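You operate a simulated robot arm through the tools that you are given. There is no shell and no other tool. Be economical: measure what you need, move in short steps, check, and stop when the job is done.

Carry out the task below with a simulated two-armed robot. There is one attempt and no reset: what you move stays moved.

TASK
Wipe up the spill on the white folding table with the blue towel and put it back.

The check looks at the end state, three seconds after you hand in, the way a careful person would. Anything else that was tipped, shoved, dropped, spilled or broken makes it a failure. Flat cloth is picked up by pressing the open fingertips on it (5 to 10 N) and closing them slowly along it; thin cloth reads only 2 to 8 mm in the jaws.

THE ROBOT
Two 7-joint arms with two-finger parallel grippers on one trunk, on a base that drives. Base frame: it is fixed to the floor where the robot stands at the start and does not move with it; the origin is under the middle of the robot, x ahead of it, y to its left, z up; the surface under the hand at the start is at about z = 0.75. Lengths are in m, angles in degrees, forces in N, time in s.
The left shoulder is at the start at [0.07, 0.177, 1.085], the right one opposite. With the tool pointing down near the work surface each hand reaches from about 0.28 to 0.72 m from the robot's upright axis, wherever it stands, measured 20 degrees to its own side. Payload 3.43 kg a hand.
Tool frame (each hand has its own): the origin (TCP) lies between the finger pads and is the grasp point; the fingertips stand 0.03 m ahead of it; z points along the fingers, y is the line along which they close. Largest opening 0.094 m; finger width 0.028, thickness 0.01; the body of the gripper, 0.05 by 0.096 m, starts 0.055 m behind the TCP.
Orientation is that of the tool frame in the base frame, as a unit quaternion [x, y, z, w]. With the fingers straight down and closing along the base's y, the tool's x points along the base's -x, its y along +y and its z along -z.

THE INTERFACE
- The arms move only by the tool apply_moves. It takes "left_rows", "right_rows" or both (then of equal length, played together; a hand with none holds still); each is a list of rows, each a list of 7 numbers: the shift along the tool's x, y, z in m, then the turn, a rotation vector about the tool's x, y, z in degrees, then the closure in counts, from 0 (fully open) to 255 (shut). In form: [[x, y, z, wx, wy, wz, jaw], ...]. A call has 1 to 8 rows; each row shifts and turns the commanded pose from where the row before left it, along the tool's axes as they then stand. Each row takes 0.2 s and may step no farther than 0.05 m and 8.6 degrees from the row before; otherwise, or with a gripper value out of range, the whole call is refused. A pose out of reach is approached as far as the arm can. The call stops where the force on the tool passes 40 N (or 10 N more than at its start, if that is more) or the arm is blocked; 0.2 s more then pass. Each finger travels about 0.153 m/s and halts on what it meets, pressing with about 32 N; the grip force reading is that of the motor and also rises with nothing between the fingers. The clock runs only during rows and for 0.2 s after the last one: add rows that do not move to give the fingers time. The reply holds the time, the measured pose of the TCP, the force on the tool along the base axes, the opening and the grip force, in the units named above and with some noise, with the torque about the TCP (base axes, N m) and any sound that the robot's microphone picked up.
- Cameras (640 x 400 px; columns grow to the right, rows downward): "scene" is now at [0.139, -0.0227, 1.3781]; the picture's right is [-0.12, -0.99, 0.00], its down [-0.75, 0.09, -0.65] and it looks along [0.65, -0.08, -0.76] (base axes); focal length 276 px, centre (320, 200). "left" rides on the left gripper at [0.076, -0.014, -0.102] in its tool frame; the picture's right is [0.18, 0.98, 0.00], its down [-0.75, 0.14, -0.64] and it looks along [-0.63, 0.12, 0.77] (tool axes); focal length 243 px, centre (320, 200). "right" rides on the right gripper at [0.076, 0.014, -0.102] in its tool frame; the picture's right is [-0.18, 0.98, 0.00], its down [-0.75, -0.14, -0.64] and it looks along [-0.63, -0.12, 0.77] (tool axes); focal length 243 px, centre (320, 200). There is no depth. A picture from a camera that has moved, and an enlarged one, comes with that camera's place and axes in the base frame and with its lens. The place of the scene camera against the robot may be out by one fixed shift of up to 0.025 m in any direction.
- camera(camera): a new picture of that camera. No time passes.
- slide_trunk(by): slides the trunk up (or, below 0, down) by that many m; the arms and the scene camera ride with it, the base frame stays. It gives what a move gives, with no picture.
- base_move(legs): drives the robot by 1 to 6 legs, each [ahead, turn to the left] in m and degrees, along the robot's own axes; the way and the turn of a leg run together, so that a leg with both is an arc; at most 1.5 m and 180 degrees a leg. The arms and the cameras ride along, it lands a little off, and it stops where it bumps. It gives what a move gives.
- turn_head(pan, tilt): turns the head with the scene camera to pan (to the left, within 86 degrees either way) and tilt (down, from -29 to 69), counted from straight ahead of the robot. It gives what a move gives.
- zoom(camera, box): a new picture of the part [left, top, right, bottom] of that camera's present view, enlarged. No time passes.
- hand_in(): hands the job in; it is judged then, once.

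Go step by step. Nothing tells you exact positions but the pictures and the camera data: compare them with the known pose of the tool, close in by small moves and look again before you grip or let go. The budget is 120 turns and 88 pictures, counting those below and the enlarged ones. Unless the task says otherwise, let go and move clear before handing in, and close with one line.

The tools are called after "Request:" by a JSON object that holds its "method" and its "body". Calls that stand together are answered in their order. apply_moves: Moves the arms, as the interface text tells. Its arguments: {"type":"object","properties":{"left_rows":{"type":"array","items":{"type":"array","items":{"type":"number"}}},"right_rows":{"type":"array","items":{"type":"array","items":{"type":"number"}}}},"required":[]} The other tools are called the same way: slide_trunk (by) slides the trunk up or down; base_move (legs) drives the base; turn_head (pan, tilt) turns the head that bears the scene camera; camera (camera) takes a picture; zoom (camera, box) takes an enlarged picture of a part of a camera's view; hand_in () hands the job in.

At the start:

```text
t: 0.0
left_eef_pos: [0.4146, 0.2719, 1.0003]
left_tool_rot: [-0.002, 1.0, -0.008, 0.001]
left_contact_force: [-0.1, 0.1, -0.2]
left_ft_torque: [0.01, 0.0, -0.03]
left_opening: 0.0939
left_grasp_force: 0.0
right_eef_pos: [0.3477, -0.0877, 1.0346]
right_tool_rot: [0.0, 1.0, 0.0, 0.0]
right_contact_force: [0.0, -0.8, -0.1]
right_ft_torque: [0.0, -0.01, -0.03]
right_opening: 0.0942
right_grasp_force: 0.1
trunk travel left (down, up): [-0.665, 0.175]
robot x, y, heading: [-0.0018, 0.0008, -0.2]
head pan, tilt: [-7.1, 49.1]
```

scene: 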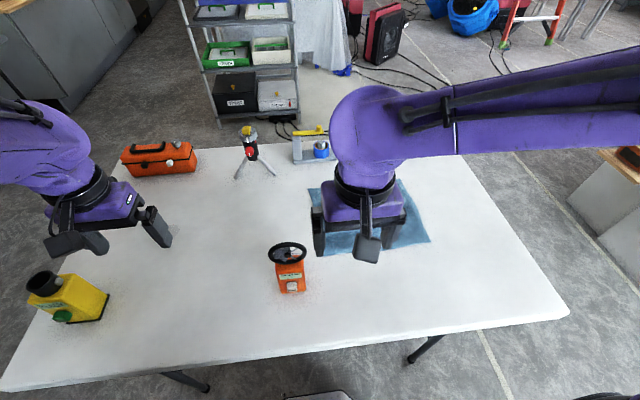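
right: 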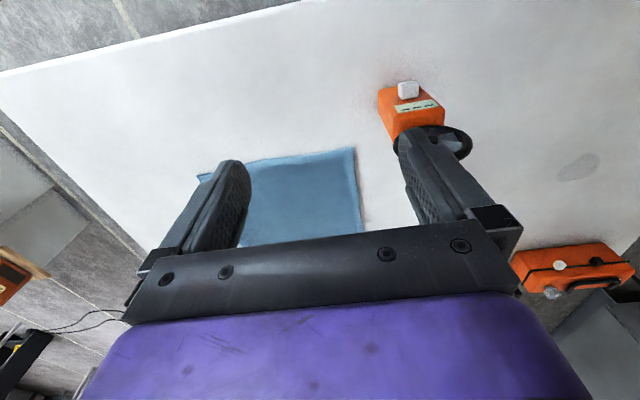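
left: 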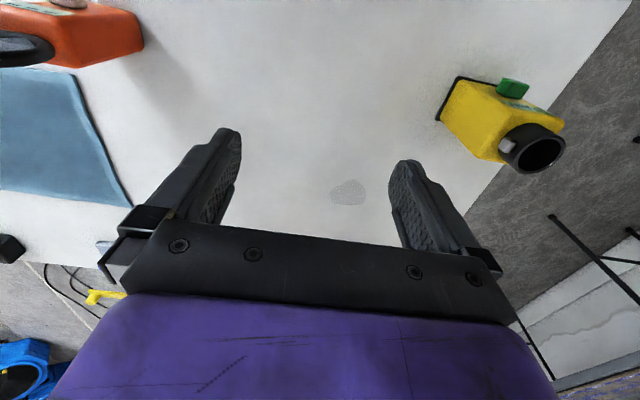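

The spill looks like the faint grey patch near (0.60, 0.355). The towel lies flat over about x 0.485–0.73, y -0.355 to -0.055. I'll move the right arm clear of the towel and look again.

Request:
{"method": "apply_moves", "body": {"right_rows": [[0, -0.05, 0, 0, 0, 0, 0], [0, -0.05, 0, 0, 0, 0, 0], [0, -0.05, 0, 0, 0, 0, 0], [0, -0.05, 0, 0, 0, 0, 0], [0, -0.05, 0, 0, 0, 0, 0], [0, -0.05, 0, 0, 0, 0, 0], [0, -0.03, 0, 0, 0, 0, 0]], "left_rows": [[0.04, 0.0, 0, 0, 0, 0, 0], [0.04, 0.0, 0, 0, 0, 0, 0], [0.0, 0.0, 0, 0, 0, 0, 0], [0, 0, 0, 0, 0, 0, 0], [0, 0, 0, 0, 0, 0, 0], [0, 0, 0, 0, 0, 0, 0], [0, 0, 0, 0, 0, 0, 0]]}}

Request:
{"method": "camera", "body": {"camera": "scene"}}

Request:
{"method": "camera", "body": {"camera": "left"}}

```text
t: 1.6
left_eef_pos: [0.3749, 0.2969, 0.9701]
left_tool_rot: [-0.003, 1.0, -0.017, -0.002]
left_contact_force: [-0.5, 1.4, 0.3]
left_ft_torque: [0.04, -0.01, 0.02]
left_opening: 0.0939
left_grasp_force: 0.1
left hand out of reach, approached as far as the arm can: row 1, 2
right_eef_pos: [0.3462, -0.42, 1.0332]
right_tool_rot: [0.0, 1.0, 0.001, 0.001]
right_contact_force: [0.0, 0.1, -0.7]
right_ft_torque: [0.03, 0.03, -0.02]
right_opening: 0.0941
right_grasp_force: 0.1
trunk travel left (down, up): [-0.665, 0.175]
robot x, y, heading: [-0.0011, -0.0018, 0.1]
head pan, tilt: [-7.1, 49.1]
```

```text
84 pictures are left
camera scene: at [0.1386, -0.0234, 1.3781], right [-0.12, -0.99, 0.0], down [-0.75, 0.09, -0.66], along [0.65, -0.08, -0.76], focal length 276 px, centre (320, 200)
```

scene: 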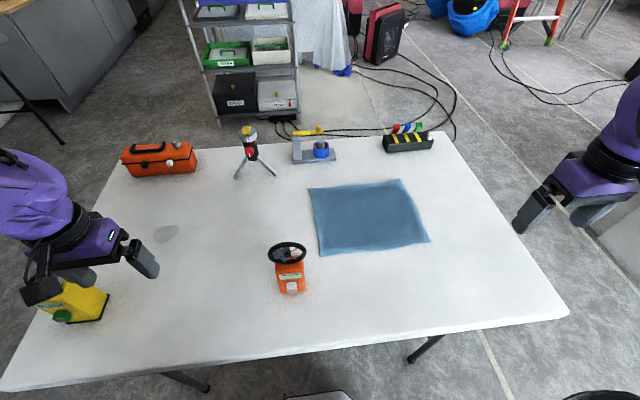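

```text
83 pictures are left
camera left: at [0.2993, 0.2848, 1.0718], right [-0.19, 0.98, -0.03], down [0.75, 0.17, 0.64], along [0.63, 0.1, -0.77], focal length 243 px, centre (320, 200)
```

left: 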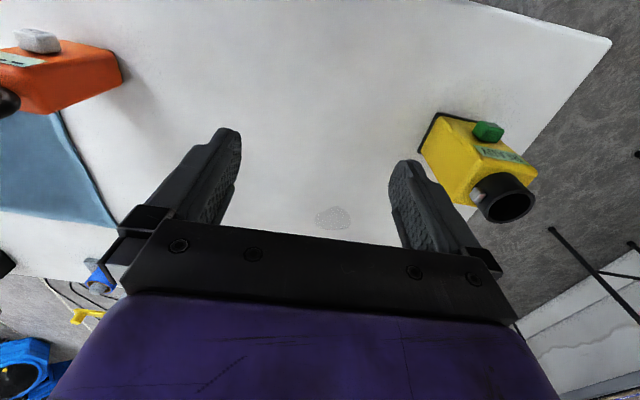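

The scene view puts the spill at about (0.60, 0.34) and shows the towel is clear of everything. I want to know how much room there is next to the valve box before dragging the towel past it.

Request:
{"method": "zoom", "body": {"camera": "scene", "box": [130, 150, 450, 350]}}

Request:
{"method": "camera", "body": {"camera": "right"}}

```text
2.00 times, centred on (290, 250) of scene
camera zoom: at [0.1386, -0.0234, 1.3781], right [-0.12, -0.99, 0.0], down [-0.75, 0.09, -0.66], along [0.65, -0.08, -0.76], focal length 551 px, centre (380, 100)
```

zoom: 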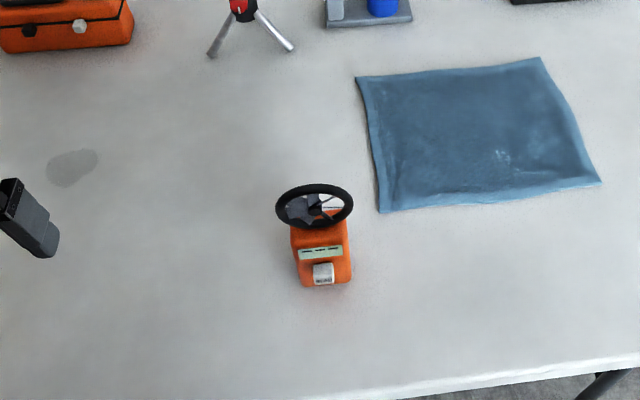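

```text
81 pictures are left
camera right: at [0.2706, -0.4041, 1.1353], right [0.18, 0.98, 0.0], down [0.75, -0.14, 0.64], along [0.63, -0.12, -0.77], focal length 243 px, centre (320, 200)
```

right: 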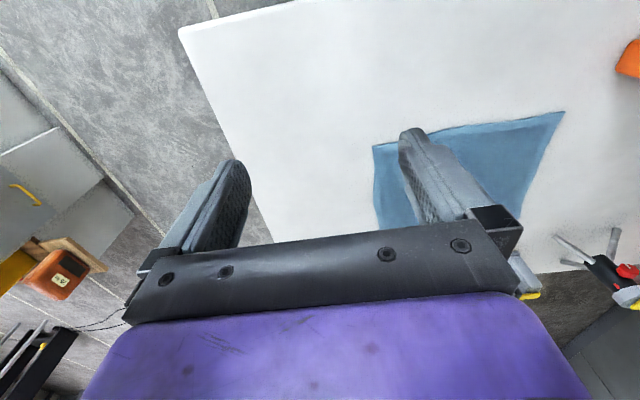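

The valve box sits at about x 0.40–0.47, y 0, and the towel edge is 2–3 cm clear of it. I'll take the left hand forward first, then across to above the middle of the towel's left edge.

Request:
{"method": "apply_moves", "body": {"left_rows": [[-0.045, 0, -0.01, 0, 0, 0, 0], [-0.045, 0, -0.01, 0, 0, 0, 0], [-0.048, 0, 0, 0, 0, 0, 0], [-0.048, 0, 0, 0, 0, 0, 0], [-0.048, 0, 0, 0, 0, 0, 0], [0, -0.048, 0, 0, 0, 0, 0], [0, -0.048, 0, 0, 0, 0, 0], [0, 0, 0, 0, 0, 0, 0]]}}

```text
t: 3.4
left_eef_pos: [0.6102, 0.2049, 0.9917]
left_tool_rot: [-0.002, 1.0, -0.008, 0.001]
left_contact_force: [-1.1, 0.1, 0.6]
left_ft_torque: [-0.03, 0.02, -0.01]
left_opening: 0.0939
left_grasp_force: 0.0
right_eef_pos: [0.3489, -0.4189, 1.0331]
right_tool_rot: [-0.001, 1.0, 0.0, 0.0]
right_contact_force: [-0.3, -0.1, -0.1]
right_ft_torque: [-0.03, -0.05, 0.01]
right_opening: 0.0941
right_grasp_force: 0.1
trunk travel left (down, up): [-0.665, 0.175]
robot x, y, heading: [-0.002, 0.0016, -0.2]
head pan, tilt: [-7.1, 49.1]
```

Both hands are where I expected. Now I'll move left-hand to y ≈ -0.09 at this height.

Request:
{"method": "apply_moves", "body": {"left_rows": [[0, -0.048, 0, 0, 0, 0, 0], [0, -0.048, 0, 0, 0, 0, 0], [0, -0.048, 0, 0, 0, 0, 60], [0, -0.048, 0, 0, 0, 0, 100], [0, -0.048, 0, 0, 0, 0, 100], [0, -0.048, 0, 0, 0, 0, 100], [0, 0, 0.03, 0, 0, 0, 100], [0, 0, 0, 0, 0, 0, 100]]}}

Request:
{"method": "camera", "body": {"camera": "scene"}}

Request:
{"method": "camera", "body": {"camera": "left"}}

```text
t: 5.2
left_eef_pos: [0.6111, -0.0486, 0.9657]
left_tool_rot: [-0.002, 1.0, -0.006, 0.0]
left_contact_force: [-1.0, 0.0, -0.1]
left_ft_torque: [-0.04, 0.01, -0.03]
left_opening: 0.0573
left_grasp_force: 0.1
left hand out of reach, approached as far as the arm can: row 6
right_eef_pos: [0.3485, -0.4211, 1.0328]
right_tool_rot: [-0.001, 1.0, 0.0, 0.0]
right_contact_force: [0.0, 0.1, -0.1]
right_ft_torque: [-0.04, -0.03, -0.04]
right_opening: 0.094
right_grasp_force: 0.0
trunk travel left (down, up): [-0.665, 0.175]
robot x, y, heading: [0.0011, 0.0006, 0.2]
head pan, tilt: [-7.1, 49.1]
```

```text
80 pictures are left
camera scene: at [0.1389, -0.0235, 1.3781], right [-0.12, -0.99, 0.0], down [-0.75, 0.09, -0.65], along [0.65, -0.08, -0.76], focal length 276 px, centre (320, 200)
```

scene: 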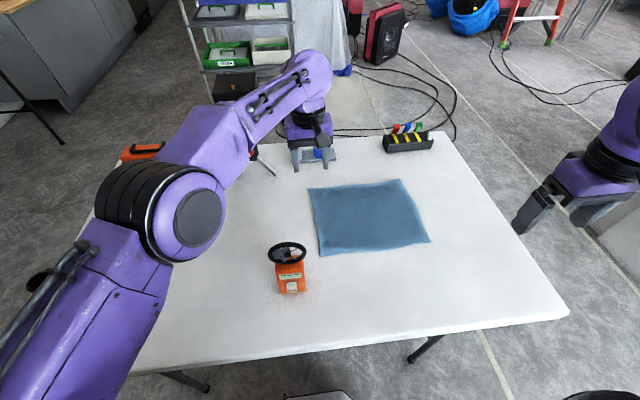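

```text
79 pictures are left
camera left: at [0.5351, -0.0621, 1.068], right [-0.19, 0.98, -0.01], down [0.75, 0.15, 0.64], along [0.63, 0.11, -0.77], focal length 243 px, centre (320, 200)
```

left: 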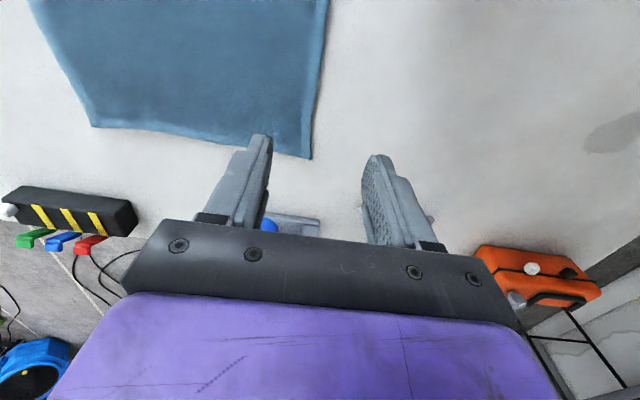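

The left arm reaches only to y ≈ -0.05 from here. I'll turn the base 15° to the right to bring the towel into the left hand's range; everything is high enough to clear.

Request:
{"method": "base_move", "body": {"legs": [[0, -15]]}}

Request:
{"method": "camera", "body": {"camera": "scene"}}

Request:
{"method": "camera", "body": {"camera": "left"}}

```text
t: 6.5
left_eef_pos: [0.5779, -0.2033, 0.9659]
left_tool_rot: [0.128, 0.992, -0.007, -0.001]
left_contact_force: [0.2, 0.3, -0.3]
left_ft_torque: [0.0, 0.0, 0.01]
left_opening: 0.0574
left_grasp_force: 0.1
right_eef_pos: [0.2286, -0.4949, 1.0324]
right_tool_rot: [0.129, 0.992, 0.0, 0.001]
right_contact_force: [0.3, -0.2, -0.4]
right_ft_torque: [0.01, -0.03, -0.04]
right_opening: 0.0938
right_grasp_force: 0.0
trunk travel left (down, up): [-0.665, 0.175]
robot x, y, heading: [-0.0001, 0.0013, -15.0]
head pan, tilt: [-7.1, 49.1]
```

```text
78 pictures are left
camera scene: at [0.1323, -0.0551, 1.3781], right [-0.37, -0.93, 0.0], down [-0.7, 0.28, -0.65], along [0.61, -0.24, -0.76], focal length 276 px, centre (320, 200)
```

scene: 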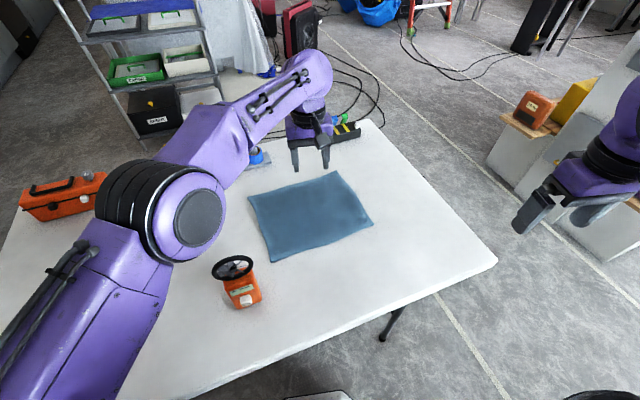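

```text
77 pictures are left
camera left: at [0.5017, -0.1968, 1.0682], right [0.07, 1.0, -0.01], down [0.77, -0.05, 0.64], along [0.64, -0.06, -0.77], focal length 243 px, centre (320, 200)
```

left: 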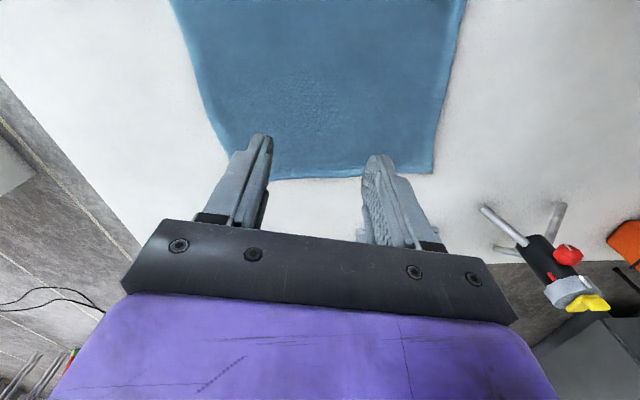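

From here the towel's left edge is at y ≈ -0.05. I'll move to about (0.61, -0.095) and go down to a few cm above the cloth.

Request:
{"method": "apply_moves", "body": {"left_rows": [[0, 0.038, 0, 0, 0, 0, 120], [0, 0.038, 0, 0, 0, 0, 125], [0, 0.036, 0, 0, 0, 0, 125], [0, 0, 0.045, 0, 0, 0, 125], [0, 0, 0.045, 0, 0, 0, 125], [0, 0, 0.04, 0, 0, 0, 125], [0, 0, 0.015, 0, 0, 0, 125], [0, 0, 0, 0, 0, 0, 125]]}}

Request:
{"method": "camera", "body": {"camera": "left"}}

Request:
{"method": "camera", "body": {"camera": "scene"}}

```text
t: 8.3
left_eef_pos: [0.6058, -0.0975, 0.8184]
left_tool_rot: [0.128, 0.992, -0.007, -0.001]
left_contact_force: [0.1, 0.0, 0.4]
left_ft_torque: [0.0, 0.0, 0.01]
left_opening: 0.048
left_grasp_force: 0.2
right_eef_pos: [0.2288, -0.4947, 1.0328]
right_tool_rot: [0.128, 0.992, 0.0, 0.001]
right_contact_force: [-0.7, 0.1, 0.3]
right_ft_torque: [-0.03, 0.02, 0.0]
right_opening: 0.094
right_grasp_force: 0.0
trunk travel left (down, up): [-0.665, 0.175]
robot x, y, heading: [0.0003, -0.0039, -15.1]
head pan, tilt: [-7.1, 49.1]
```

```text
76 pictures are left
camera left: at [0.5296, -0.0912, 0.9216], right [0.07, 1.0, -0.01], down [0.77, -0.05, 0.64], along [0.64, -0.06, -0.77], focal length 243 px, centre (320, 200)
```

left: 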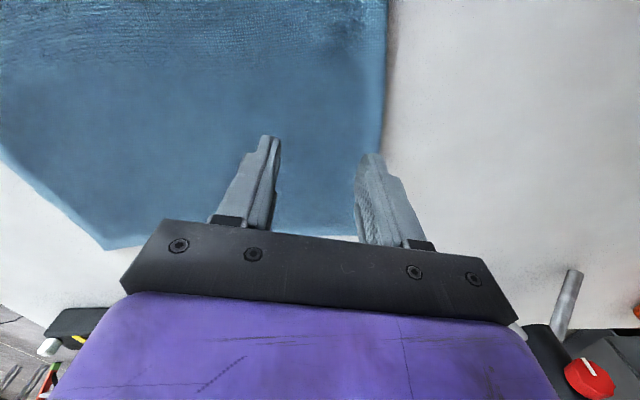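

```text
75 pictures are left
camera scene: at [0.1321, -0.0551, 1.3781], right [-0.37, -0.93, 0.0], down [-0.7, 0.28, -0.66], along [0.61, -0.24, -0.76], focal length 276 px, centre (320, 200)
```

scene: 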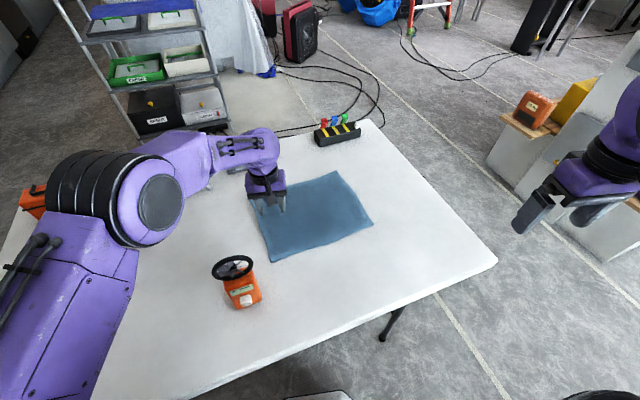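

Both fingertips are over the cloth just inside the left edge. Now I'll press down slowly.

Request:
{"method": "apply_moves", "body": {"left_rows": [[0, 0, 0.02, 0, 0, 0, 125], [0, 0, 0.01, 0, 0, 0, 125], [0, 0, 0.004, 0, 0, 0, 125], [0, 0, 0, 0, 0, 0, 125]]}}

```text
t: 9.3
left_eef_pos: [0.6054, -0.0984, 0.7844]
left_tool_rot: [0.128, 0.992, -0.008, 0.0]
left_contact_force: [0.1, -0.6, 0.2]
left_ft_torque: [0.0, 0.0, 0.02]
left_opening: 0.048
left_grasp_force: 0.1
right_eef_pos: [0.2287, -0.4948, 1.033]
right_tool_rot: [0.129, 0.992, 0.0, 0.001]
right_contact_force: [0.2, -0.1, 0.1]
right_ft_torque: [0.01, 0.05, 0.0]
right_opening: 0.0941
right_grasp_force: 0.1
trunk travel left (down, up): [-0.665, 0.175]
robot x, y, heading: [0.0006, 0.0008, -15.0]
head pan, tilt: [-7.1, 49.1]
```

No contact yet, so I'll keep going down in small steps.

Request:
{"method": "apply_moves", "body": {"left_rows": [[0, 0, 0.003, 0, 0, 0, 125], [0, 0, 0.003, 0, 0, 0, 125], [0, 0, 0, 0, 0, 0, 125]]}}

```text
t: 10.1
left_eef_pos: [0.6066, -0.0969, 0.783]
left_tool_rot: [0.128, 0.992, -0.007, 0.003]
left_contact_force: [3.2, 1.2, 22.7]
left_ft_torque: [0.5, -0.16, -0.08]
left_opening: 0.0481
left_grasp_force: 0.1
right_eef_pos: [0.227, -0.4945, 1.0344]
right_tool_rot: [0.129, 0.992, 0.0, 0.002]
right_contact_force: [-0.2, -0.1, 0.2]
right_ft_torque: [0.02, 0.01, 0.02]
right_opening: 0.094
right_grasp_force: 0.1
trunk travel left (down, up): [-0.665, 0.175]
robot x, y, heading: [-0.0023, -0.0001, -14.8]
head pan, tilt: [-7.1, 49.1]
```

Contact came at 23 N, more than the 5–10 N I want. I'll back off 3 mm and then close slowly.

Request:
{"method": "apply_moves", "body": {"left_rows": [[0, 0, -0.003, 0, 0, 0, 125], [0, 0, 0, 0, 0, 0, 125]]}}

```text
t: 10.7
left_eef_pos: [0.6052, -0.0972, 0.7833]
left_tool_rot: [0.129, 0.992, -0.007, 0.001]
left_contact_force: [3.5, 0.0, 15.3]
left_ft_torque: [0.31, -0.17, -0.05]
left_opening: 0.0481
left_grasp_force: 0.4
right_eef_pos: [0.2274, -0.4948, 1.0339]
right_tool_rot: [0.129, 0.992, 0.001, 0.002]
right_contact_force: [0.2, 0.0, -0.4]
right_ft_torque: [0.04, 0.02, -0.01]
right_opening: 0.0941
right_grasp_force: 0.0
trunk travel left (down, up): [-0.665, 0.175]
robot x, y, heading: [0.0009, -0.0014, -15.0]
head pan, tilt: [-7.1, 49.1]
```

Request:
{"method": "apply_moves", "body": {"left_rows": [[0, 0, -0.0025, 0, 0, 0, 125], [0, 0, 0, 0, 0, 0, 140], [0, 0, 0, 0, 0, 0, 155], [0, 0, 0, 0, 0, 0, 170], [0, 0, 0, 0, 0, 0, 185], [0, 0, 0, 0, 0, 0, 200], [0, 0, 0, 0, 0, 0, 215]]}}

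Request:
{"method": "camera", "body": {"camera": "left"}}

```text
t: 12.3
left_eef_pos: [0.6061, -0.0979, 0.7841]
left_tool_rot: [0.128, 0.992, -0.007, -0.001]
left_contact_force: [0.1, -0.9, 1.4]
left_ft_torque: [0.01, 0.0, 0.01]
left_opening: 0.0146
left_grasp_force: 0.0
right_eef_pos: [0.2286, -0.4955, 1.0342]
right_tool_rot: [0.129, 0.992, 0.0, 0.0]
right_contact_force: [0.2, 0.1, -0.1]
right_ft_torque: [0.0, -0.02, 0.0]
right_opening: 0.0939
right_grasp_force: 0.2
trunk travel left (down, up): [-0.665, 0.175]
robot x, y, heading: [0.001, 0.0003, -14.9]
head pan, tilt: [-7.1, 49.1]
```

```text
74 pictures are left
camera left: at [0.5294, -0.091, 0.8872], right [0.07, 1.0, -0.01], down [0.77, -0.05, 0.64], along [0.64, -0.06, -0.77], focal length 243 px, centre (320, 200)
```

left: 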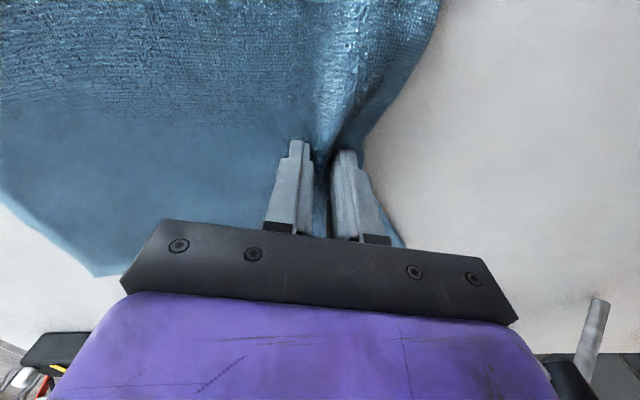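

Cloth is bunching up between the fingers, so I'll finish closing.

Request:
{"method": "apply_moves", "body": {"left_rows": [[0, 0, 0, 0, 0, 0, 228], [0, 0, 0, 0, 0, 0, 240], [0, 0, 0, 0, 0, 0, 255], [0, 0, 0, 0, 0, 0, 255]]}}

Request:
{"method": "camera", "body": {"camera": "left"}}

Request:
{"method": "camera", "body": {"camera": "scene"}}

```text
t: 13.3
left_eef_pos: [0.6058, -0.0975, 0.7846]
left_tool_rot: [0.128, 0.992, -0.007, 0.001]
left_contact_force: [-1.6, -0.2, 1.5]
left_ft_torque: [0.0, 0.0, 0.01]
left_opening: 0.0048
left_grasp_force: 32.2
right_eef_pos: [0.228, -0.4954, 1.0335]
right_tool_rot: [0.129, 0.992, 0.0, 0.002]
right_contact_force: [-0.1, -0.5, 0.4]
right_ft_torque: [0.0, -0.02, -0.01]
right_opening: 0.0941
right_grasp_force: 0.2
trunk travel left (down, up): [-0.665, 0.175]
robot x, y, heading: [0.0035, 0.0027, -14.9]
head pan, tilt: [-7.1, 49.1]
```

```text
73 pictures are left
camera left: at [0.5294, -0.0911, 0.8873], right [0.07, 1.0, -0.01], down [0.77, -0.05, 0.64], along [0.64, -0.06, -0.77], focal length 243 px, centre (320, 200)
```

left: 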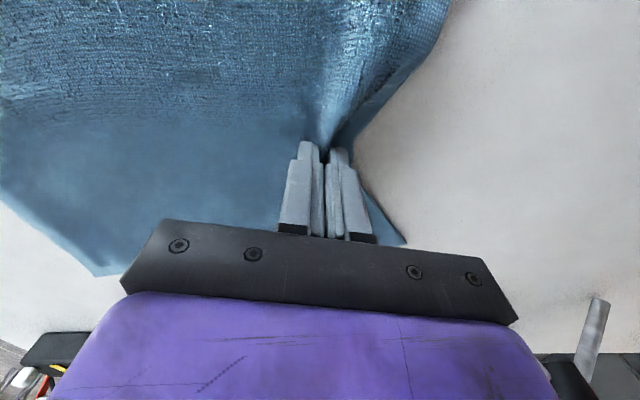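

```text
72 pictures are left
camera scene: at [0.132, -0.0553, 1.3781], right [-0.37, -0.93, 0.0], down [-0.7, 0.28, -0.66], along [0.61, -0.24, -0.76], focal length 276 px, centre (320, 200)
```

scene: 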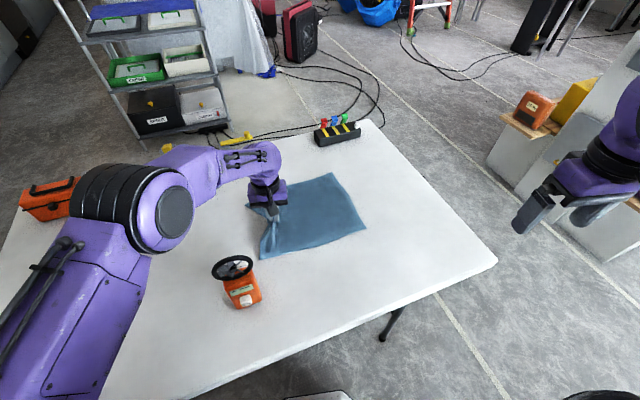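

The towel is gripped (4.8 mm in the jaws). I'll lift it a touch, ease it about 3 cm away from the valve, and start dragging toward +y.

Request:
{"method": "apply_moves", "body": {"left_rows": [[0, 0, -0.01, 0, 0, 0, 255], [-0.0145, 0.004, 0, 0, 0, 0, 255], [-0.0145, 0.004, 0, 0, 0, 0, 255], [0.0065, 0.024, 0, 0, 0, 0, 255], [0.0065, 0.024, 0, 0, 0, 0, 255], [0.0065, 0.024, 0, 0, 0, 0, 255], [0, 0, 0, 0, 0, 0, 255]]}}

Request:
{"method": "camera", "body": {"camera": "scene"}}

```text
t: 14.9
left_eef_pos: [0.6364, -0.0222, 0.7937]
left_tool_rot: [0.128, 0.992, -0.007, -0.001]
left_contact_force: [-0.8, -0.5, -0.2]
left_ft_torque: [-0.04, 0.02, 0.02]
left_opening: 0.005
left_grasp_force: 32.4
right_eef_pos: [0.228, -0.4947, 1.0332]
right_tool_rot: [0.129, 0.992, 0.0, 0.001]
right_contact_force: [0.2, 1.2, -0.3]
right_ft_torque: [0.02, 0.02, 0.0]
right_opening: 0.0938
right_grasp_force: 0.1
trunk travel left (down, up): [-0.665, 0.175]
robot x, y, heading: [0.0008, 0.0034, -15.0]
head pan, tilt: [-7.1, 49.1]
```

```text
71 pictures are left
camera scene: at [0.1323, -0.0558, 1.3781], right [-0.37, -0.93, 0.0], down [-0.7, 0.28, -0.65], along [0.61, -0.24, -0.76], focal length 276 px, centre (320, 200)
```

scene: 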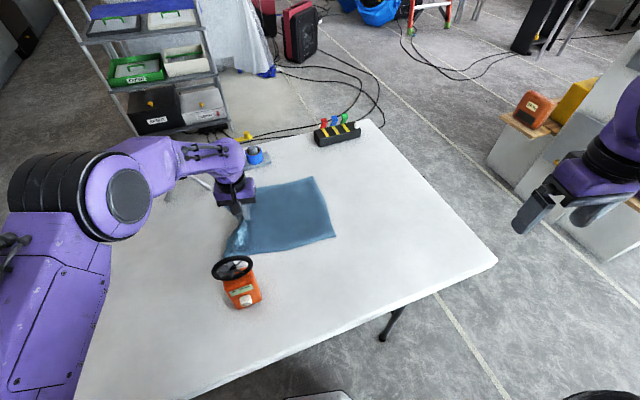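

The towel is following and its near edge is at x ≈ 0.55, well clear of the valve. I'll keep dragging.

Request:
{"method": "apply_moves", "body": {"left_rows": [[0.0065, 0.024, 0, 0, 0, 0, 255], [0.0065, 0.024, 0, 0, 0, 0, 255], [0.0065, 0.024, 0, 0, 0, 0, 255], [0.0065, 0.024, 0, 0, 0, 0, 255], [0.0065, 0.024, 0, 0, 0, 0, 255], [0.0065, 0.024, 0, 0, 0, 0, 255], [0.0065, 0.024, 0, 0, 0, 0, 255], [0, 0, 0, 0, 0, 0, 255]]}}

Request:
{"method": "camera", "body": {"camera": "scene"}}

Request:
{"method": "camera", "body": {"camera": "left"}}

```text
t: 16.7
left_eef_pos: [0.6341, 0.1512, 0.7907]
left_tool_rot: [0.128, 0.992, -0.007, -0.001]
left_contact_force: [0.5, -0.5, -0.3]
left_ft_torque: [0.01, 0.04, 0.02]
left_opening: 0.0047
left_grasp_force: 32.2
right_eef_pos: [0.2276, -0.4951, 1.0334]
right_tool_rot: [0.129, 0.992, -0.001, 0.0]
right_contact_force: [0.1, 0.1, -0.2]
right_ft_torque: [0.01, 0.0, 0.04]
right_opening: 0.0938
right_grasp_force: 0.1
trunk travel left (down, up): [-0.665, 0.175]
robot x, y, heading: [0.0014, 0.001, -15.0]
head pan, tilt: [-7.1, 49.1]
```

```text
70 pictures are left
camera scene: at [0.1323, -0.0559, 1.3781], right [-0.37, -0.93, 0.0], down [-0.7, 0.28, -0.65], along [0.61, -0.24, -0.76], focal length 276 px, centre (320, 200)
```

scene: 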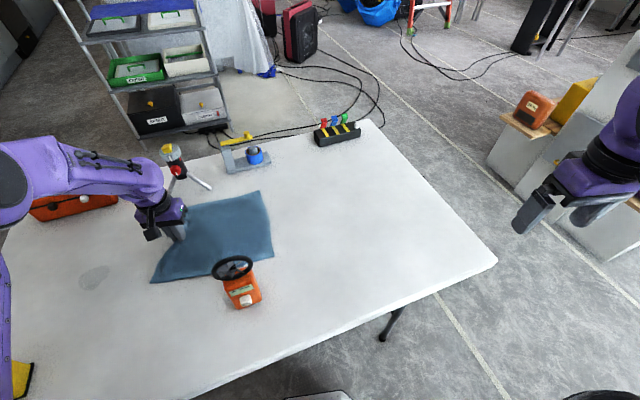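

```text
69 pictures are left
camera left: at [0.5576, 0.158, 0.8936], right [0.07, 1.0, -0.01], down [0.77, -0.05, 0.64], along [0.64, -0.06, -0.77], focal length 243 px, centre (320, 200)
```

left: 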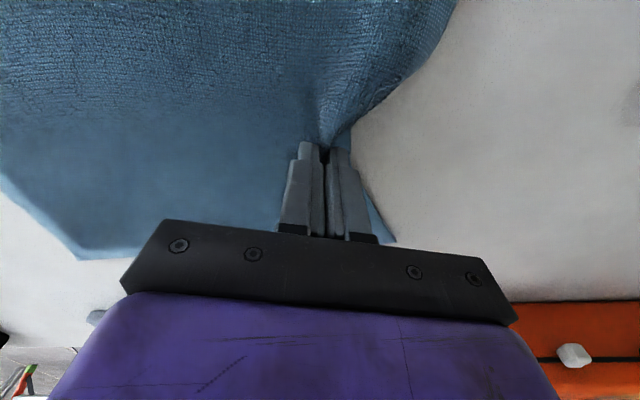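

The towel is past the valve with nothing touched. I'll drag on over the spill, steering to x ≈ 0.61.

Request:
{"method": "apply_moves", "body": {"left_rows": [[0.0065, 0.024, 0, 0, 0, 0, 255], [0.0065, 0.024, 0, 0, 0, 0, 255], [0.011, 0.023, 0.002, 0, 0, 0, 255], [0.011, 0.023, 0.002, 0, 0, 0, 255], [0.011, 0.023, 0.001, 0, 0, 0, 255], [0.011, 0.023, 0, 0, 0, 0, 255], [0.011, 0.023, 0, 0, 0, 0, 255], [0, 0, 0, 0, 0, 0, 255]]}}

Request:
{"method": "camera", "body": {"camera": "scene"}}

```text
t: 18.5
left_eef_pos: [0.6099, 0.3268, 0.7841]
left_tool_rot: [0.129, 0.992, -0.006, -0.001]
left_contact_force: [-0.4, -0.3, 4.8]
left_ft_torque: [-0.01, -0.02, 0.04]
left_opening: 0.0049
left_grasp_force: 31.6
right_eef_pos: [0.2276, -0.4957, 1.033]
right_tool_rot: [0.129, 0.992, 0.001, 0.0]
right_contact_force: [-1.0, 0.0, 0.8]
right_ft_torque: [0.0, 0.01, 0.0]
right_opening: 0.094
right_grasp_force: 0.1
trunk travel left (down, up): [-0.665, 0.175]
robot x, y, heading: [0.0013, -0.0063, -14.7]
head pan, tilt: [-7.1, 49.1]
```

```text
68 pictures are left
camera scene: at [0.1316, -0.0563, 1.3782], right [-0.37, -0.93, 0.0], down [-0.7, 0.28, -0.66], along [0.61, -0.24, -0.76], focal length 276 px, centre (320, 200)
```

scene: 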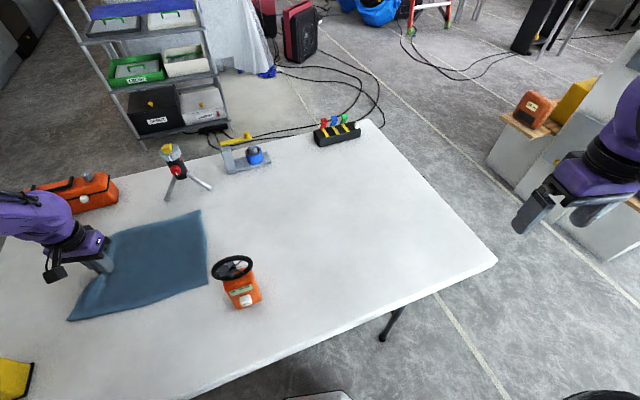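

The towel now covers the spill with about 5 N of pressure. I'll press slightly harder and rub back and forth across the patch.

Request:
{"method": "apply_moves", "body": {"left_rows": [[0.0078, 0.029, 0.0015, 0, 0, 0, 255], [0.0078, 0.029, 0, 0, 0, 0, 255], [0.024, -0.0065, 0, 0, 0, 0, 255], [-0.01, -0.038, 0, 0, 0, 0, 255], [-0.01, -0.038, 0, 0, 0, 0, 255], [-0.034, 0.009, 0, 0, 0, 0, 255], [0.01, 0.038, 0, 0, 0, 0, 255], [0.01, 0.038, 0, 0, 0, 0, 255]]}}

Request:
{"method": "apply_moves", "body": {"left_rows": [[-0.015, 0.004, 0, 0, 0, 0, 255], [-0.01, -0.038, 0, 0, 0, 0, 255], [-0.01, -0.038, 0, 0, 0, 0, 255], [0.015, -0.004, 0, 0, 0, 0, 255], [0.01, 0.038, 0, 0, 0, 0, 255], [0.01, 0.038, 0, 0, 0, 0, 255], [0.0065, 0.024, 0, 0, 0, 0, 255], [0, 0, 0, 0, 0, 0, 255]]}}

Request:
{"method": "camera", "body": {"camera": "scene"}}

Request:
{"method": "camera", "body": {"camera": "left"}}

```text
t: 20.3
left_eef_pos: [0.6204, 0.385, 0.7835]
left_tool_rot: [0.128, 0.992, -0.006, 0.002]
left_contact_force: [1.8, -6.7, 18.7]
left_ft_torque: [-0.21, 0.01, 0.06]
left_opening: 0.0049
left_grasp_force: 32.4
right_eef_pos: [0.2275, -0.4955, 1.0325]
right_tool_rot: [0.128, 0.992, 0.001, 0.002]
right_contact_force: [0.2, 0.4, -0.1]
right_ft_torque: [0.0, -0.04, -0.02]
right_opening: 0.094
right_grasp_force: 0.0
trunk travel left (down, up): [-0.665, 0.175]
robot x, y, heading: [0.0005, 0.001, -14.8]
head pan, tilt: [-7.1, 49.1]
```

```text
t: 22.1
left_eef_pos: [0.619, 0.4107, 0.7825]
left_tool_rot: [0.128, 0.992, -0.006, 0.001]
left_contact_force: [-0.8, -4.9, 12.4]
left_ft_torque: [-0.16, 0.03, 0.03]
left_opening: 0.0046
left_grasp_force: 32.0
right_eef_pos: [0.2273, -0.4957, 1.0319]
right_tool_rot: [0.128, 0.992, 0.0, 0.0]
right_contact_force: [0.2, -0.9, 0.1]
right_ft_torque: [0.02, 0.01, -0.02]
right_opening: 0.094
right_grasp_force: 0.2
trunk travel left (down, up): [-0.665, 0.175]
robot x, y, heading: [0.0019, -0.0026, -14.9]
head pan, tilt: [-7.1, 49.1]
```

```text
67 pictures are left
camera scene: at [0.1301, -0.0578, 1.3782], right [-0.37, -0.93, 0.0], down [-0.7, 0.28, -0.66], along [0.61, -0.24, -0.76], focal length 276 px, centre (320, 200)
```

scene: 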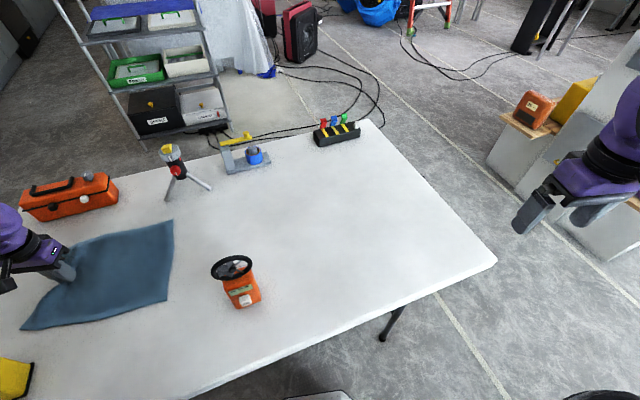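

```text
66 pictures are left
camera left: at [0.5427, 0.4166, 0.8857], right [0.07, 1.0, -0.01], down [0.77, -0.05, 0.64], along [0.64, -0.06, -0.77], focal length 243 px, centre (320, 200)
```

left: 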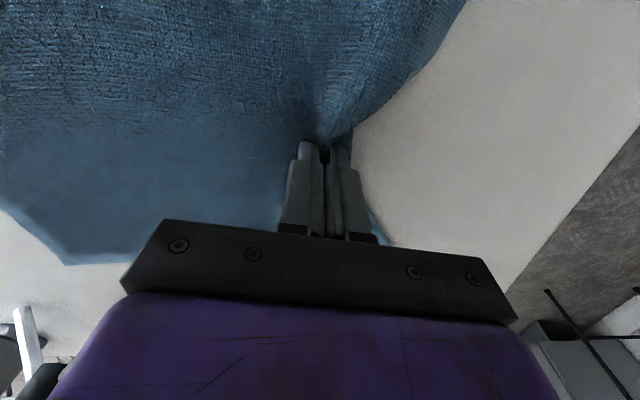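

The towel fully covers the spill area and has been rubbed over it. I'll release it with the left hand, lift, and retract to a compact pose so the right hand can draw it back by its right edge.

Request:
{"method": "apply_moves", "body": {"left_rows": [[0, 0, -0.003, 0, 0, 0, 200], [0, 0, 0, 0, 0, 0, 150], [0, 0, 0, 0, 0, 0, 120], [0, 0, -0.02, 0, 0, 0, 120], [0, 0, -0.045, 0, 0, 0, 120], [0, 0, -0.048, 0, 0, 0, 120], [0, 0, -0.048, 0, 0, 0, 120], [0, 0, -0.048, 0, 0, 0, 120]]}}

Request:
{"method": "camera", "body": {"camera": "scene"}}

Request:
{"method": "camera", "body": {"camera": "left"}}

```text
t: 23.9
left_eef_pos: [0.6198, 0.4131, 0.9927]
left_tool_rot: [0.128, 0.992, -0.008, -0.001]
left_contact_force: [-0.3, -0.8, 0.7]
left_ft_torque: [0.02, 0.01, 0.01]
left_opening: 0.0497
left_grasp_force: 0.0
right_eef_pos: [0.2288, -0.4945, 1.0319]
right_tool_rot: [0.129, 0.992, 0.0, 0.0]
right_contact_force: [0.2, -0.5, -0.8]
right_ft_torque: [0.03, 0.0, -0.01]
right_opening: 0.0938
right_grasp_force: 0.0
trunk travel left (down, up): [-0.665, 0.175]
robot x, y, heading: [0.002, 0.0007, -14.8]
head pan, tilt: [-7.1, 49.1]
```

```text
65 pictures are left
camera scene: at [0.131, -0.056, 1.3781], right [-0.37, -0.93, 0.0], down [-0.7, 0.28, -0.66], along [0.61, -0.24, -0.76], focal length 276 px, centre (320, 200)
```

scene: 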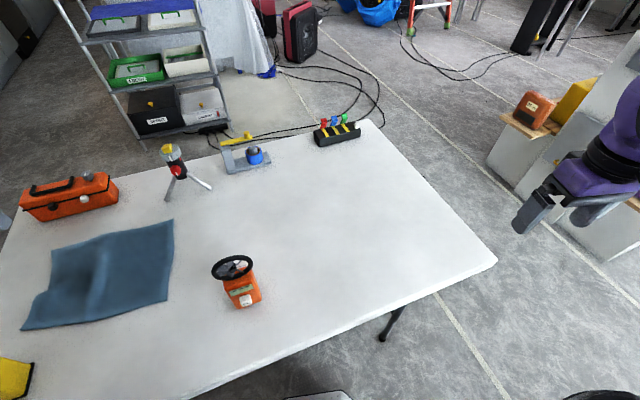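

```text
64 pictures are left
camera left: at [0.5433, 0.4198, 1.0964], right [0.07, 1.0, -0.01], down [0.77, -0.05, 0.64], along [0.64, -0.06, -0.77], focal length 243 px, centre (320, 200)
```

left: 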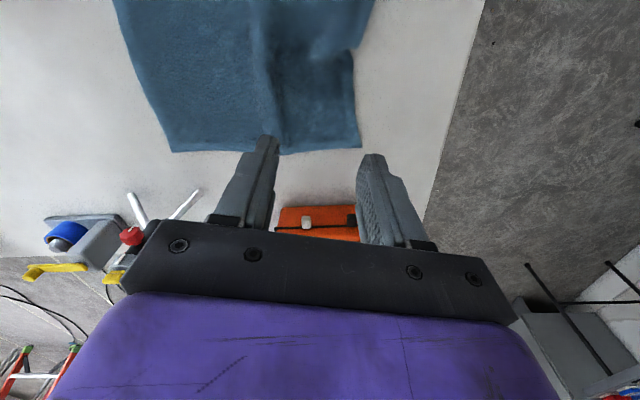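

The towel released cleanly and lies flat. I'll retract the left hand, then turn the base about 40° left so the right hand can reach the towel's right edge.

Request:
{"method": "apply_moves", "body": {"left_rows": [[0.012, -0.041, -0.003, 0, 0, 0, 60], [0.012, -0.041, -0.003, 0, 0, 0, 60], [0.012, -0.041, -0.003, 0, 0, 0, 60], [0.012, -0.041, 0, 0, 0, 0, 60], [0.012, -0.041, 0, 0, 0, 0, 60], [0.011, -0.041, 0, 0, 0, 0, 60], [0.011, -0.041, 0, 0, 0, 0, 60], [0, 0, 0, 0, 0, 0, 60]]}}

Request:
{"method": "base_move", "body": {"legs": [[0, 40]]}}

Request:
{"method": "camera", "body": {"camera": "scene"}}

```text
t: 25.7
left_eef_pos: [0.4702, 0.1588, 1.004]
left_tool_rot: [0.126, 0.992, -0.02, -0.001]
left_contact_force: [0.2, 0.0, 0.1]
left_ft_torque: [-0.03, 0.04, 0.04]
left_opening: 0.0718
left_grasp_force: 0.0
right_eef_pos: [0.2293, -0.4927, 1.0355]
right_tool_rot: [0.129, 0.992, -0.003, 0.001]
right_contact_force: [-0.2, -0.2, -0.1]
right_ft_torque: [-0.02, 0.03, 0.0]
right_opening: 0.0941
right_grasp_force: 0.1
trunk travel left (down, up): [-0.665, 0.175]
robot x, y, heading: [0.0024, 0.0071, -14.6]
head pan, tilt: [-7.1, 49.1]
```

```text
t: 27.9
left_eef_pos: [0.2612, 0.4219, 1.0041]
left_tool_rot: [-0.218, 0.976, -0.017, 0.004]
left_contact_force: [0.0, -0.1, 0.8]
left_ft_torque: [-0.07, -0.03, 0.01]
left_opening: 0.0718
left_grasp_force: 0.1
right_eef_pos: [0.4925, -0.2338, 1.0333]
right_tool_rot: [-0.216, 0.976, 0.0, -0.001]
right_contact_force: [-0.7, 0.0, 0.5]
right_ft_torque: [0.01, 0.02, 0.02]
right_opening: 0.0938
right_grasp_force: 0.1
trunk travel left (down, up): [-0.665, 0.175]
robot x, y, heading: [0.0024, 0.0007, 24.9]
head pan, tilt: [-7.1, 49.1]
```

```text
63 pictures are left
camera scene: at [0.1313, 0.0315, 1.3781], right [0.31, -0.95, 0.0], down [-0.72, -0.23, -0.65], along [0.62, 0.2, -0.76], focal length 276 px, centre (320, 200)
```

scene: 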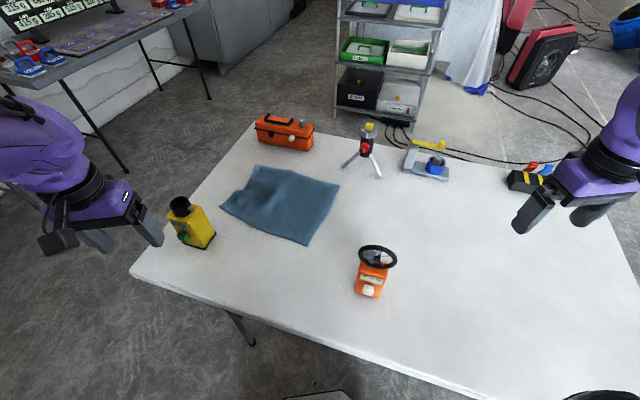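

The towel's right edge runs from (0.73, 0.157) to (0.48, 0.184). I'll swing the right hand out past the valve at height and over to that edge.

Request:
{"method": "apply_moves", "body": {"right_rows": [[-0.034, -0.016, 0, 0, 0, 0, 60], [-0.034, -0.016, 0, 0, 0, 0, 125], [-0.034, -0.016, 0, 0, 0, 0, 125], [-0.0186, 0.04, 0, 0, 0, 0, 125], [-0.0186, 0.04, 0, 0, 0, 0, 125], [-0.0186, 0.04, 0, 0, 0, 0, 125], [-0.0186, 0.04, 0, 0, 0, 0, 125], [-0.0186, 0.04, 0, 0, 0, 0, 125]]}}

Request:
{"method": "apply_moves", "body": {"right_rows": [[-0.0186, 0.04, 0, 0, 0, 0, 125], [-0.0186, 0.04, 0, 0, 0, 0, 125], [-0.0186, 0.04, 0, 0, 0, 0, 125], [-0.0186, 0.04, 0.01, 0, 0, 0, 125], [-0.014, 0.03, 0.02, 0, 0, 0, 125], [0, 0, 0.03, 0, 0, 7, 125], [0, 0, 0.03, 0, 0, 7, 125], [0, 0, 0.03, 0, 0, 7, 125]]}}

Request:
{"method": "camera", "body": {"camera": "scene"}}

Request:
{"method": "camera", "body": {"camera": "right"}}

```text
t: 29.7
left_eef_pos: [0.261, 0.4233, 1.0035]
left_tool_rot: [-0.219, 0.976, -0.021, 0.004]
left_contact_force: [0.1, 0.5, 0.0]
left_ft_torque: [-0.02, 0.0, 0.02]
left_opening: 0.0716
left_grasp_force: 0.1
right_eef_pos: [0.6063, -0.0115, 1.0333]
right_tool_rot: [-0.216, 0.976, -0.001, 0.0]
right_contact_force: [0.0, 0.9, 0.1]
right_ft_torque: [-0.01, -0.01, -0.02]
right_opening: 0.0479
right_grasp_force: 0.1
trunk travel left (down, up): [-0.665, 0.175]
robot x, y, heading: [-0.0029, 0.0022, 24.9]
head pan, tilt: [-7.1, 49.1]
```

```text
t: 31.5
left_eef_pos: [0.2612, 0.4209, 1.0036]
left_tool_rot: [-0.219, 0.976, -0.019, 0.005]
left_contact_force: [0.6, 0.4, -0.2]
left_ft_torque: [-0.01, -0.02, -0.02]
left_opening: 0.0717
left_grasp_force: 0.0
right_eef_pos: [0.6045, 0.1956, 0.9118]
right_tool_rot: [-0.034, 0.999, 0.0, 0.0]
right_contact_force: [-0.6, 0.4, 0.5]
right_ft_torque: [0.0, -0.01, 0.02]
right_opening: 0.0481
right_grasp_force: 0.1
trunk travel left (down, up): [-0.665, 0.175]
robot x, y, heading: [0.0012, -0.0018, 24.9]
head pan, tilt: [-7.1, 49.1]
```

```text
62 pictures are left
camera scene: at [0.132, 0.0319, 1.3781], right [0.31, -0.95, 0.0], down [-0.72, -0.23, -0.65], along [0.62, 0.2, -0.76], focal length 276 px, centre (320, 200)
```

scene: 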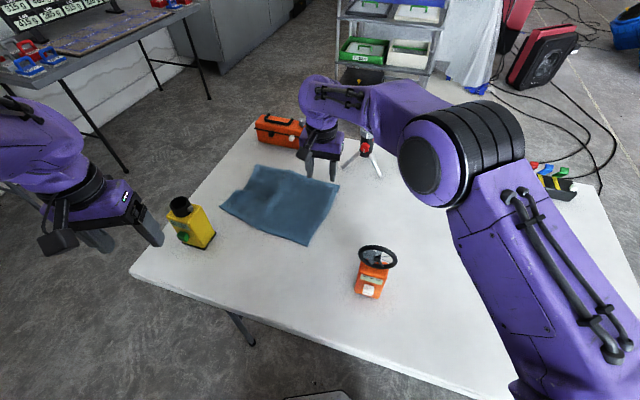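

```text
61 pictures are left
camera right: at [0.5276, 0.2071, 1.0145], right [0.12, 0.99, 0.0], down [0.76, -0.09, 0.64], along [0.64, -0.08, -0.77], focal length 243 px, centre (320, 200)
```

right: 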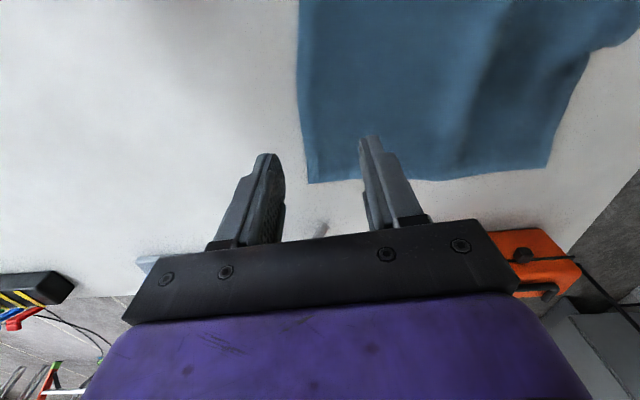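

The edge is at y ≈ 0.17 below the hand, so I'll shift +y by 2 cm and descend.

Request:
{"method": "apply_moves", "body": {"right_rows": [[-0.001, 0.02, 0.02, 0, 0, 0, 125], [0, 0, 0.045, 0, 0, 0, 125], [0, 0, 0.035, 0, 0, 0, 125], [0, 0, 0.015, 0, 0, 0, 125], [0, 0, 0.009, 0, 0, 0, 125], [0, 0, 0.003, 0, 0, 0, 125], [0, 0, 0, 0, 0, 0, 125]]}}

Request:
{"method": "camera", "body": {"camera": "right"}}

```text
t: 33.1
left_eef_pos: [0.2601, 0.4218, 1.0053]
left_tool_rot: [-0.218, 0.976, -0.02, 0.004]
left_contact_force: [-0.2, -0.7, -0.2]
left_ft_torque: [-0.02, 0.01, 0.0]
left_opening: 0.0719
left_grasp_force: 0.2
right_eef_pos: [0.6034, 0.2149, 0.7859]
right_tool_rot: [-0.034, 0.999, 0.0, 0.001]
right_contact_force: [-0.1, 0.4, -0.3]
right_ft_torque: [-0.01, 0.01, 0.0]
right_opening: 0.0477
right_grasp_force: 0.1
trunk travel left (down, up): [-0.665, 0.175]
robot x, y, heading: [0.0001, -0.0002, 24.9]
head pan, tilt: [-7.1, 49.1]
```

```text
60 pictures are left
camera right: at [0.5268, 0.2263, 0.888], right [0.11, 0.99, 0.0], down [0.76, -0.09, 0.64], along [0.64, -0.07, -0.77], focal length 243 px, centre (320, 200)
```

right: 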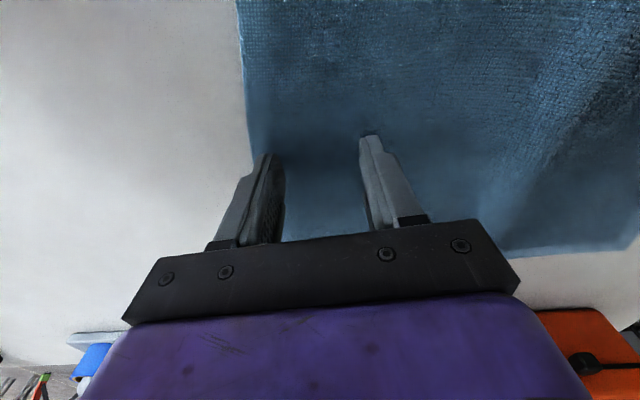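

The outer finger is just inside the edge. Now I'll press gently.

Request:
{"method": "apply_moves", "body": {"right_rows": [[0, 0, 0.002, 0, 0, 0, 125], [0, 0, 0.0015, 0, 0, 0, 125], [0, 0, 0, 0, 0, 0, 125]]}}

```text
t: 33.9
left_eef_pos: [0.2599, 0.4215, 1.0041]
left_tool_rot: [-0.217, 0.976, -0.019, 0.005]
left_contact_force: [0.5, 0.2, 1.0]
left_ft_torque: [-0.04, -0.01, 0.02]
left_opening: 0.0719
left_grasp_force: 0.0
right_eef_pos: [0.6036, 0.2164, 0.7833]
right_tool_rot: [-0.035, 0.999, -0.001, 0.002]
right_contact_force: [2.4, -0.6, 6.3]
right_ft_torque: [0.03, -0.04, -0.01]
right_opening: 0.0481
right_grasp_force: 0.1
trunk travel left (down, up): [-0.665, 0.175]
robot x, y, heading: [-0.0024, -0.0008, 24.8]
head pan, tilt: [-7.1, 49.1]
```

The press is 6 N, so I'll close slowly.

Request:
{"method": "apply_moves", "body": {"right_rows": [[0, 0, 0, 0, 0, 0, 140], [0, 0, 0, 0, 0, 0, 155], [0, 0, 0, 0, 0, 0, 170], [0, 0, 0, 0, 0, 0, 185], [0, 0, 0, 0, 0, 0, 200], [0, 0, 0, 0, 0, 0, 218], [0, 0, 0, 0, 0, 0, 236], [0, 0, 0, 0, 0, 0, 255]]}}

Request:
{"method": "apply_moves", "body": {"right_rows": [[0, 0, 0, 0, 0, 0, 255], [0, 0, -0.008, 0, 0, 0, 255]]}}

Request:
{"method": "camera", "body": {"camera": "right"}}

```text
t: 35.7
left_eef_pos: [0.2602, 0.4205, 1.0044]
left_tool_rot: [-0.218, 0.976, -0.019, 0.005]
left_contact_force: [0.5, -0.1, -0.8]
left_ft_torque: [0.01, -0.03, 0.0]
left_opening: 0.072
left_grasp_force: 0.0
right_eef_pos: [0.6033, 0.2156, 0.7843]
right_tool_rot: [-0.035, 0.999, 0.001, 0.002]
right_contact_force: [0.7, -0.1, 9.7]
right_ft_torque: [0.03, 0.0, -0.02]
right_opening: 0.0051
right_grasp_force: 32.2
trunk travel left (down, up): [-0.665, 0.175]
robot x, y, heading: [0.0004, 0.0005, 24.7]
head pan, tilt: [-7.1, 49.1]
```

```text
t: 36.3
left_eef_pos: [0.2606, 0.4221, 1.004]
left_tool_rot: [-0.218, 0.976, -0.019, 0.004]
left_contact_force: [-0.9, -0.7, -0.4]
left_ft_torque: [0.0, 0.0, 0.0]
left_opening: 0.0717
left_grasp_force: 0.0
right_eef_pos: [0.6037, 0.2164, 0.7893]
right_tool_rot: [-0.035, 0.999, 0.0, 0.001]
right_contact_force: [0.3, 0.7, 0.5]
right_ft_torque: [0.0, -0.03, -0.01]
right_opening: 0.0048
right_grasp_force: 31.8
trunk travel left (down, up): [-0.665, 0.175]
robot x, y, heading: [-0.0041, -0.0023, 24.9]
head pan, tilt: [-7.1, 49.1]
```

```text
59 pictures are left
camera right: at [0.5262, 0.2265, 0.8918], right [0.12, 0.99, 0.0], down [0.76, -0.09, 0.64], along [0.64, -0.08, -0.77], focal length 243 px, centre (320, 200)
```

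right: 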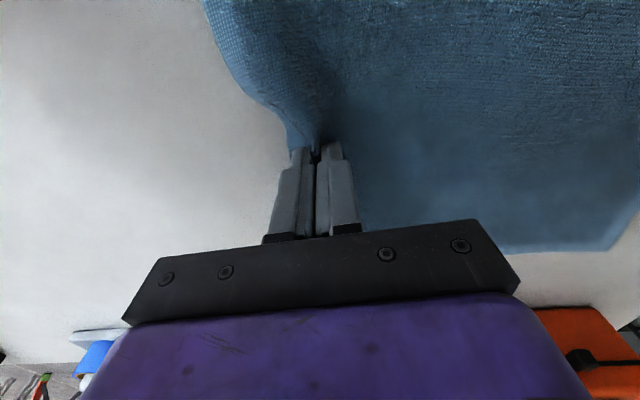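

Gripped (4.8 mm). I'll draw it back toward -y, drifting slightly to +x, then look at the spot where the spill was.

Request:
{"method": "apply_moves", "body": {"right_rows": [[-0.0013, -0.0252, 0, 0, 0, 0, 255], [-0.0013, -0.0252, 0, 0, 0, 0, 255], [-0.0013, -0.0252, 0, 0, 0, 0, 255], [-0.0013, -0.0252, 0, 0, 0, 0, 255], [-0.0013, -0.0252, 0, 0, 0, 0, 255], [-0.0013, -0.0252, 0, 0, 0, 0, 255], [-0.0013, -0.0252, 0, 0, 0, 0, 255], [-0.0013, -0.0252, 0, 0, 0, 0, 255]]}}

Request:
{"method": "camera", "body": {"camera": "scene"}}

```text
t: 38.1
left_eef_pos: [0.2612, 0.4207, 1.0034]
left_tool_rot: [-0.218, 0.976, -0.019, 0.004]
left_contact_force: [-0.1, -0.4, -0.2]
left_ft_torque: [0.05, -0.02, 0.03]
left_opening: 0.072
left_grasp_force: 0.0
right_eef_pos: [0.6297, 0.0144, 0.7904]
right_tool_rot: [-0.035, 0.999, -0.001, 0.001]
right_contact_force: [0.0, 0.2, -1.0]
right_ft_torque: [0.01, -0.01, -0.03]
right_opening: 0.0048
right_grasp_force: 31.9
trunk travel left (down, up): [-0.665, 0.175]
robot x, y, heading: [0.0008, 0.0009, 24.8]
head pan, tilt: [-7.1, 49.1]
```

```text
58 pictures are left
camera scene: at [0.1314, 0.0308, 1.3781], right [0.31, -0.95, 0.0], down [-0.72, -0.23, -0.66], along [0.62, 0.2, -0.76], focal length 276 px, centre (320, 200)
```

scene: 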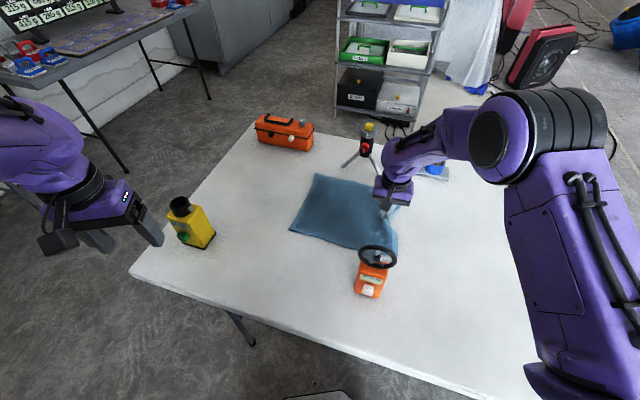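

The near edge of the towel stays at x ≈ 0.51, which clears the valve. Before going on I'll check that the spill spot is clean.

Request:
{"method": "zoom", "body": {"camera": "scene", "box": [190, 140, 350, 260]}}

```text
3.33 times, centred on (270, 200) of scene
camera zoom: at [0.1314, 0.0308, 1.3781], right [0.31, -0.95, 0.0], down [-0.72, -0.23, -0.66], along [0.62, 0.2, -0.76], focal length 919 px, centre (487, 200)
```

zoom: 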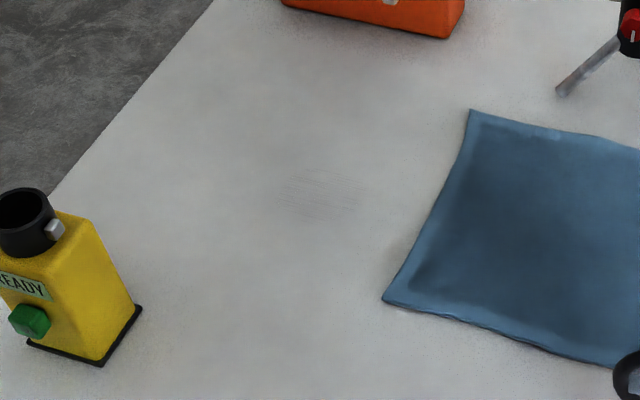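

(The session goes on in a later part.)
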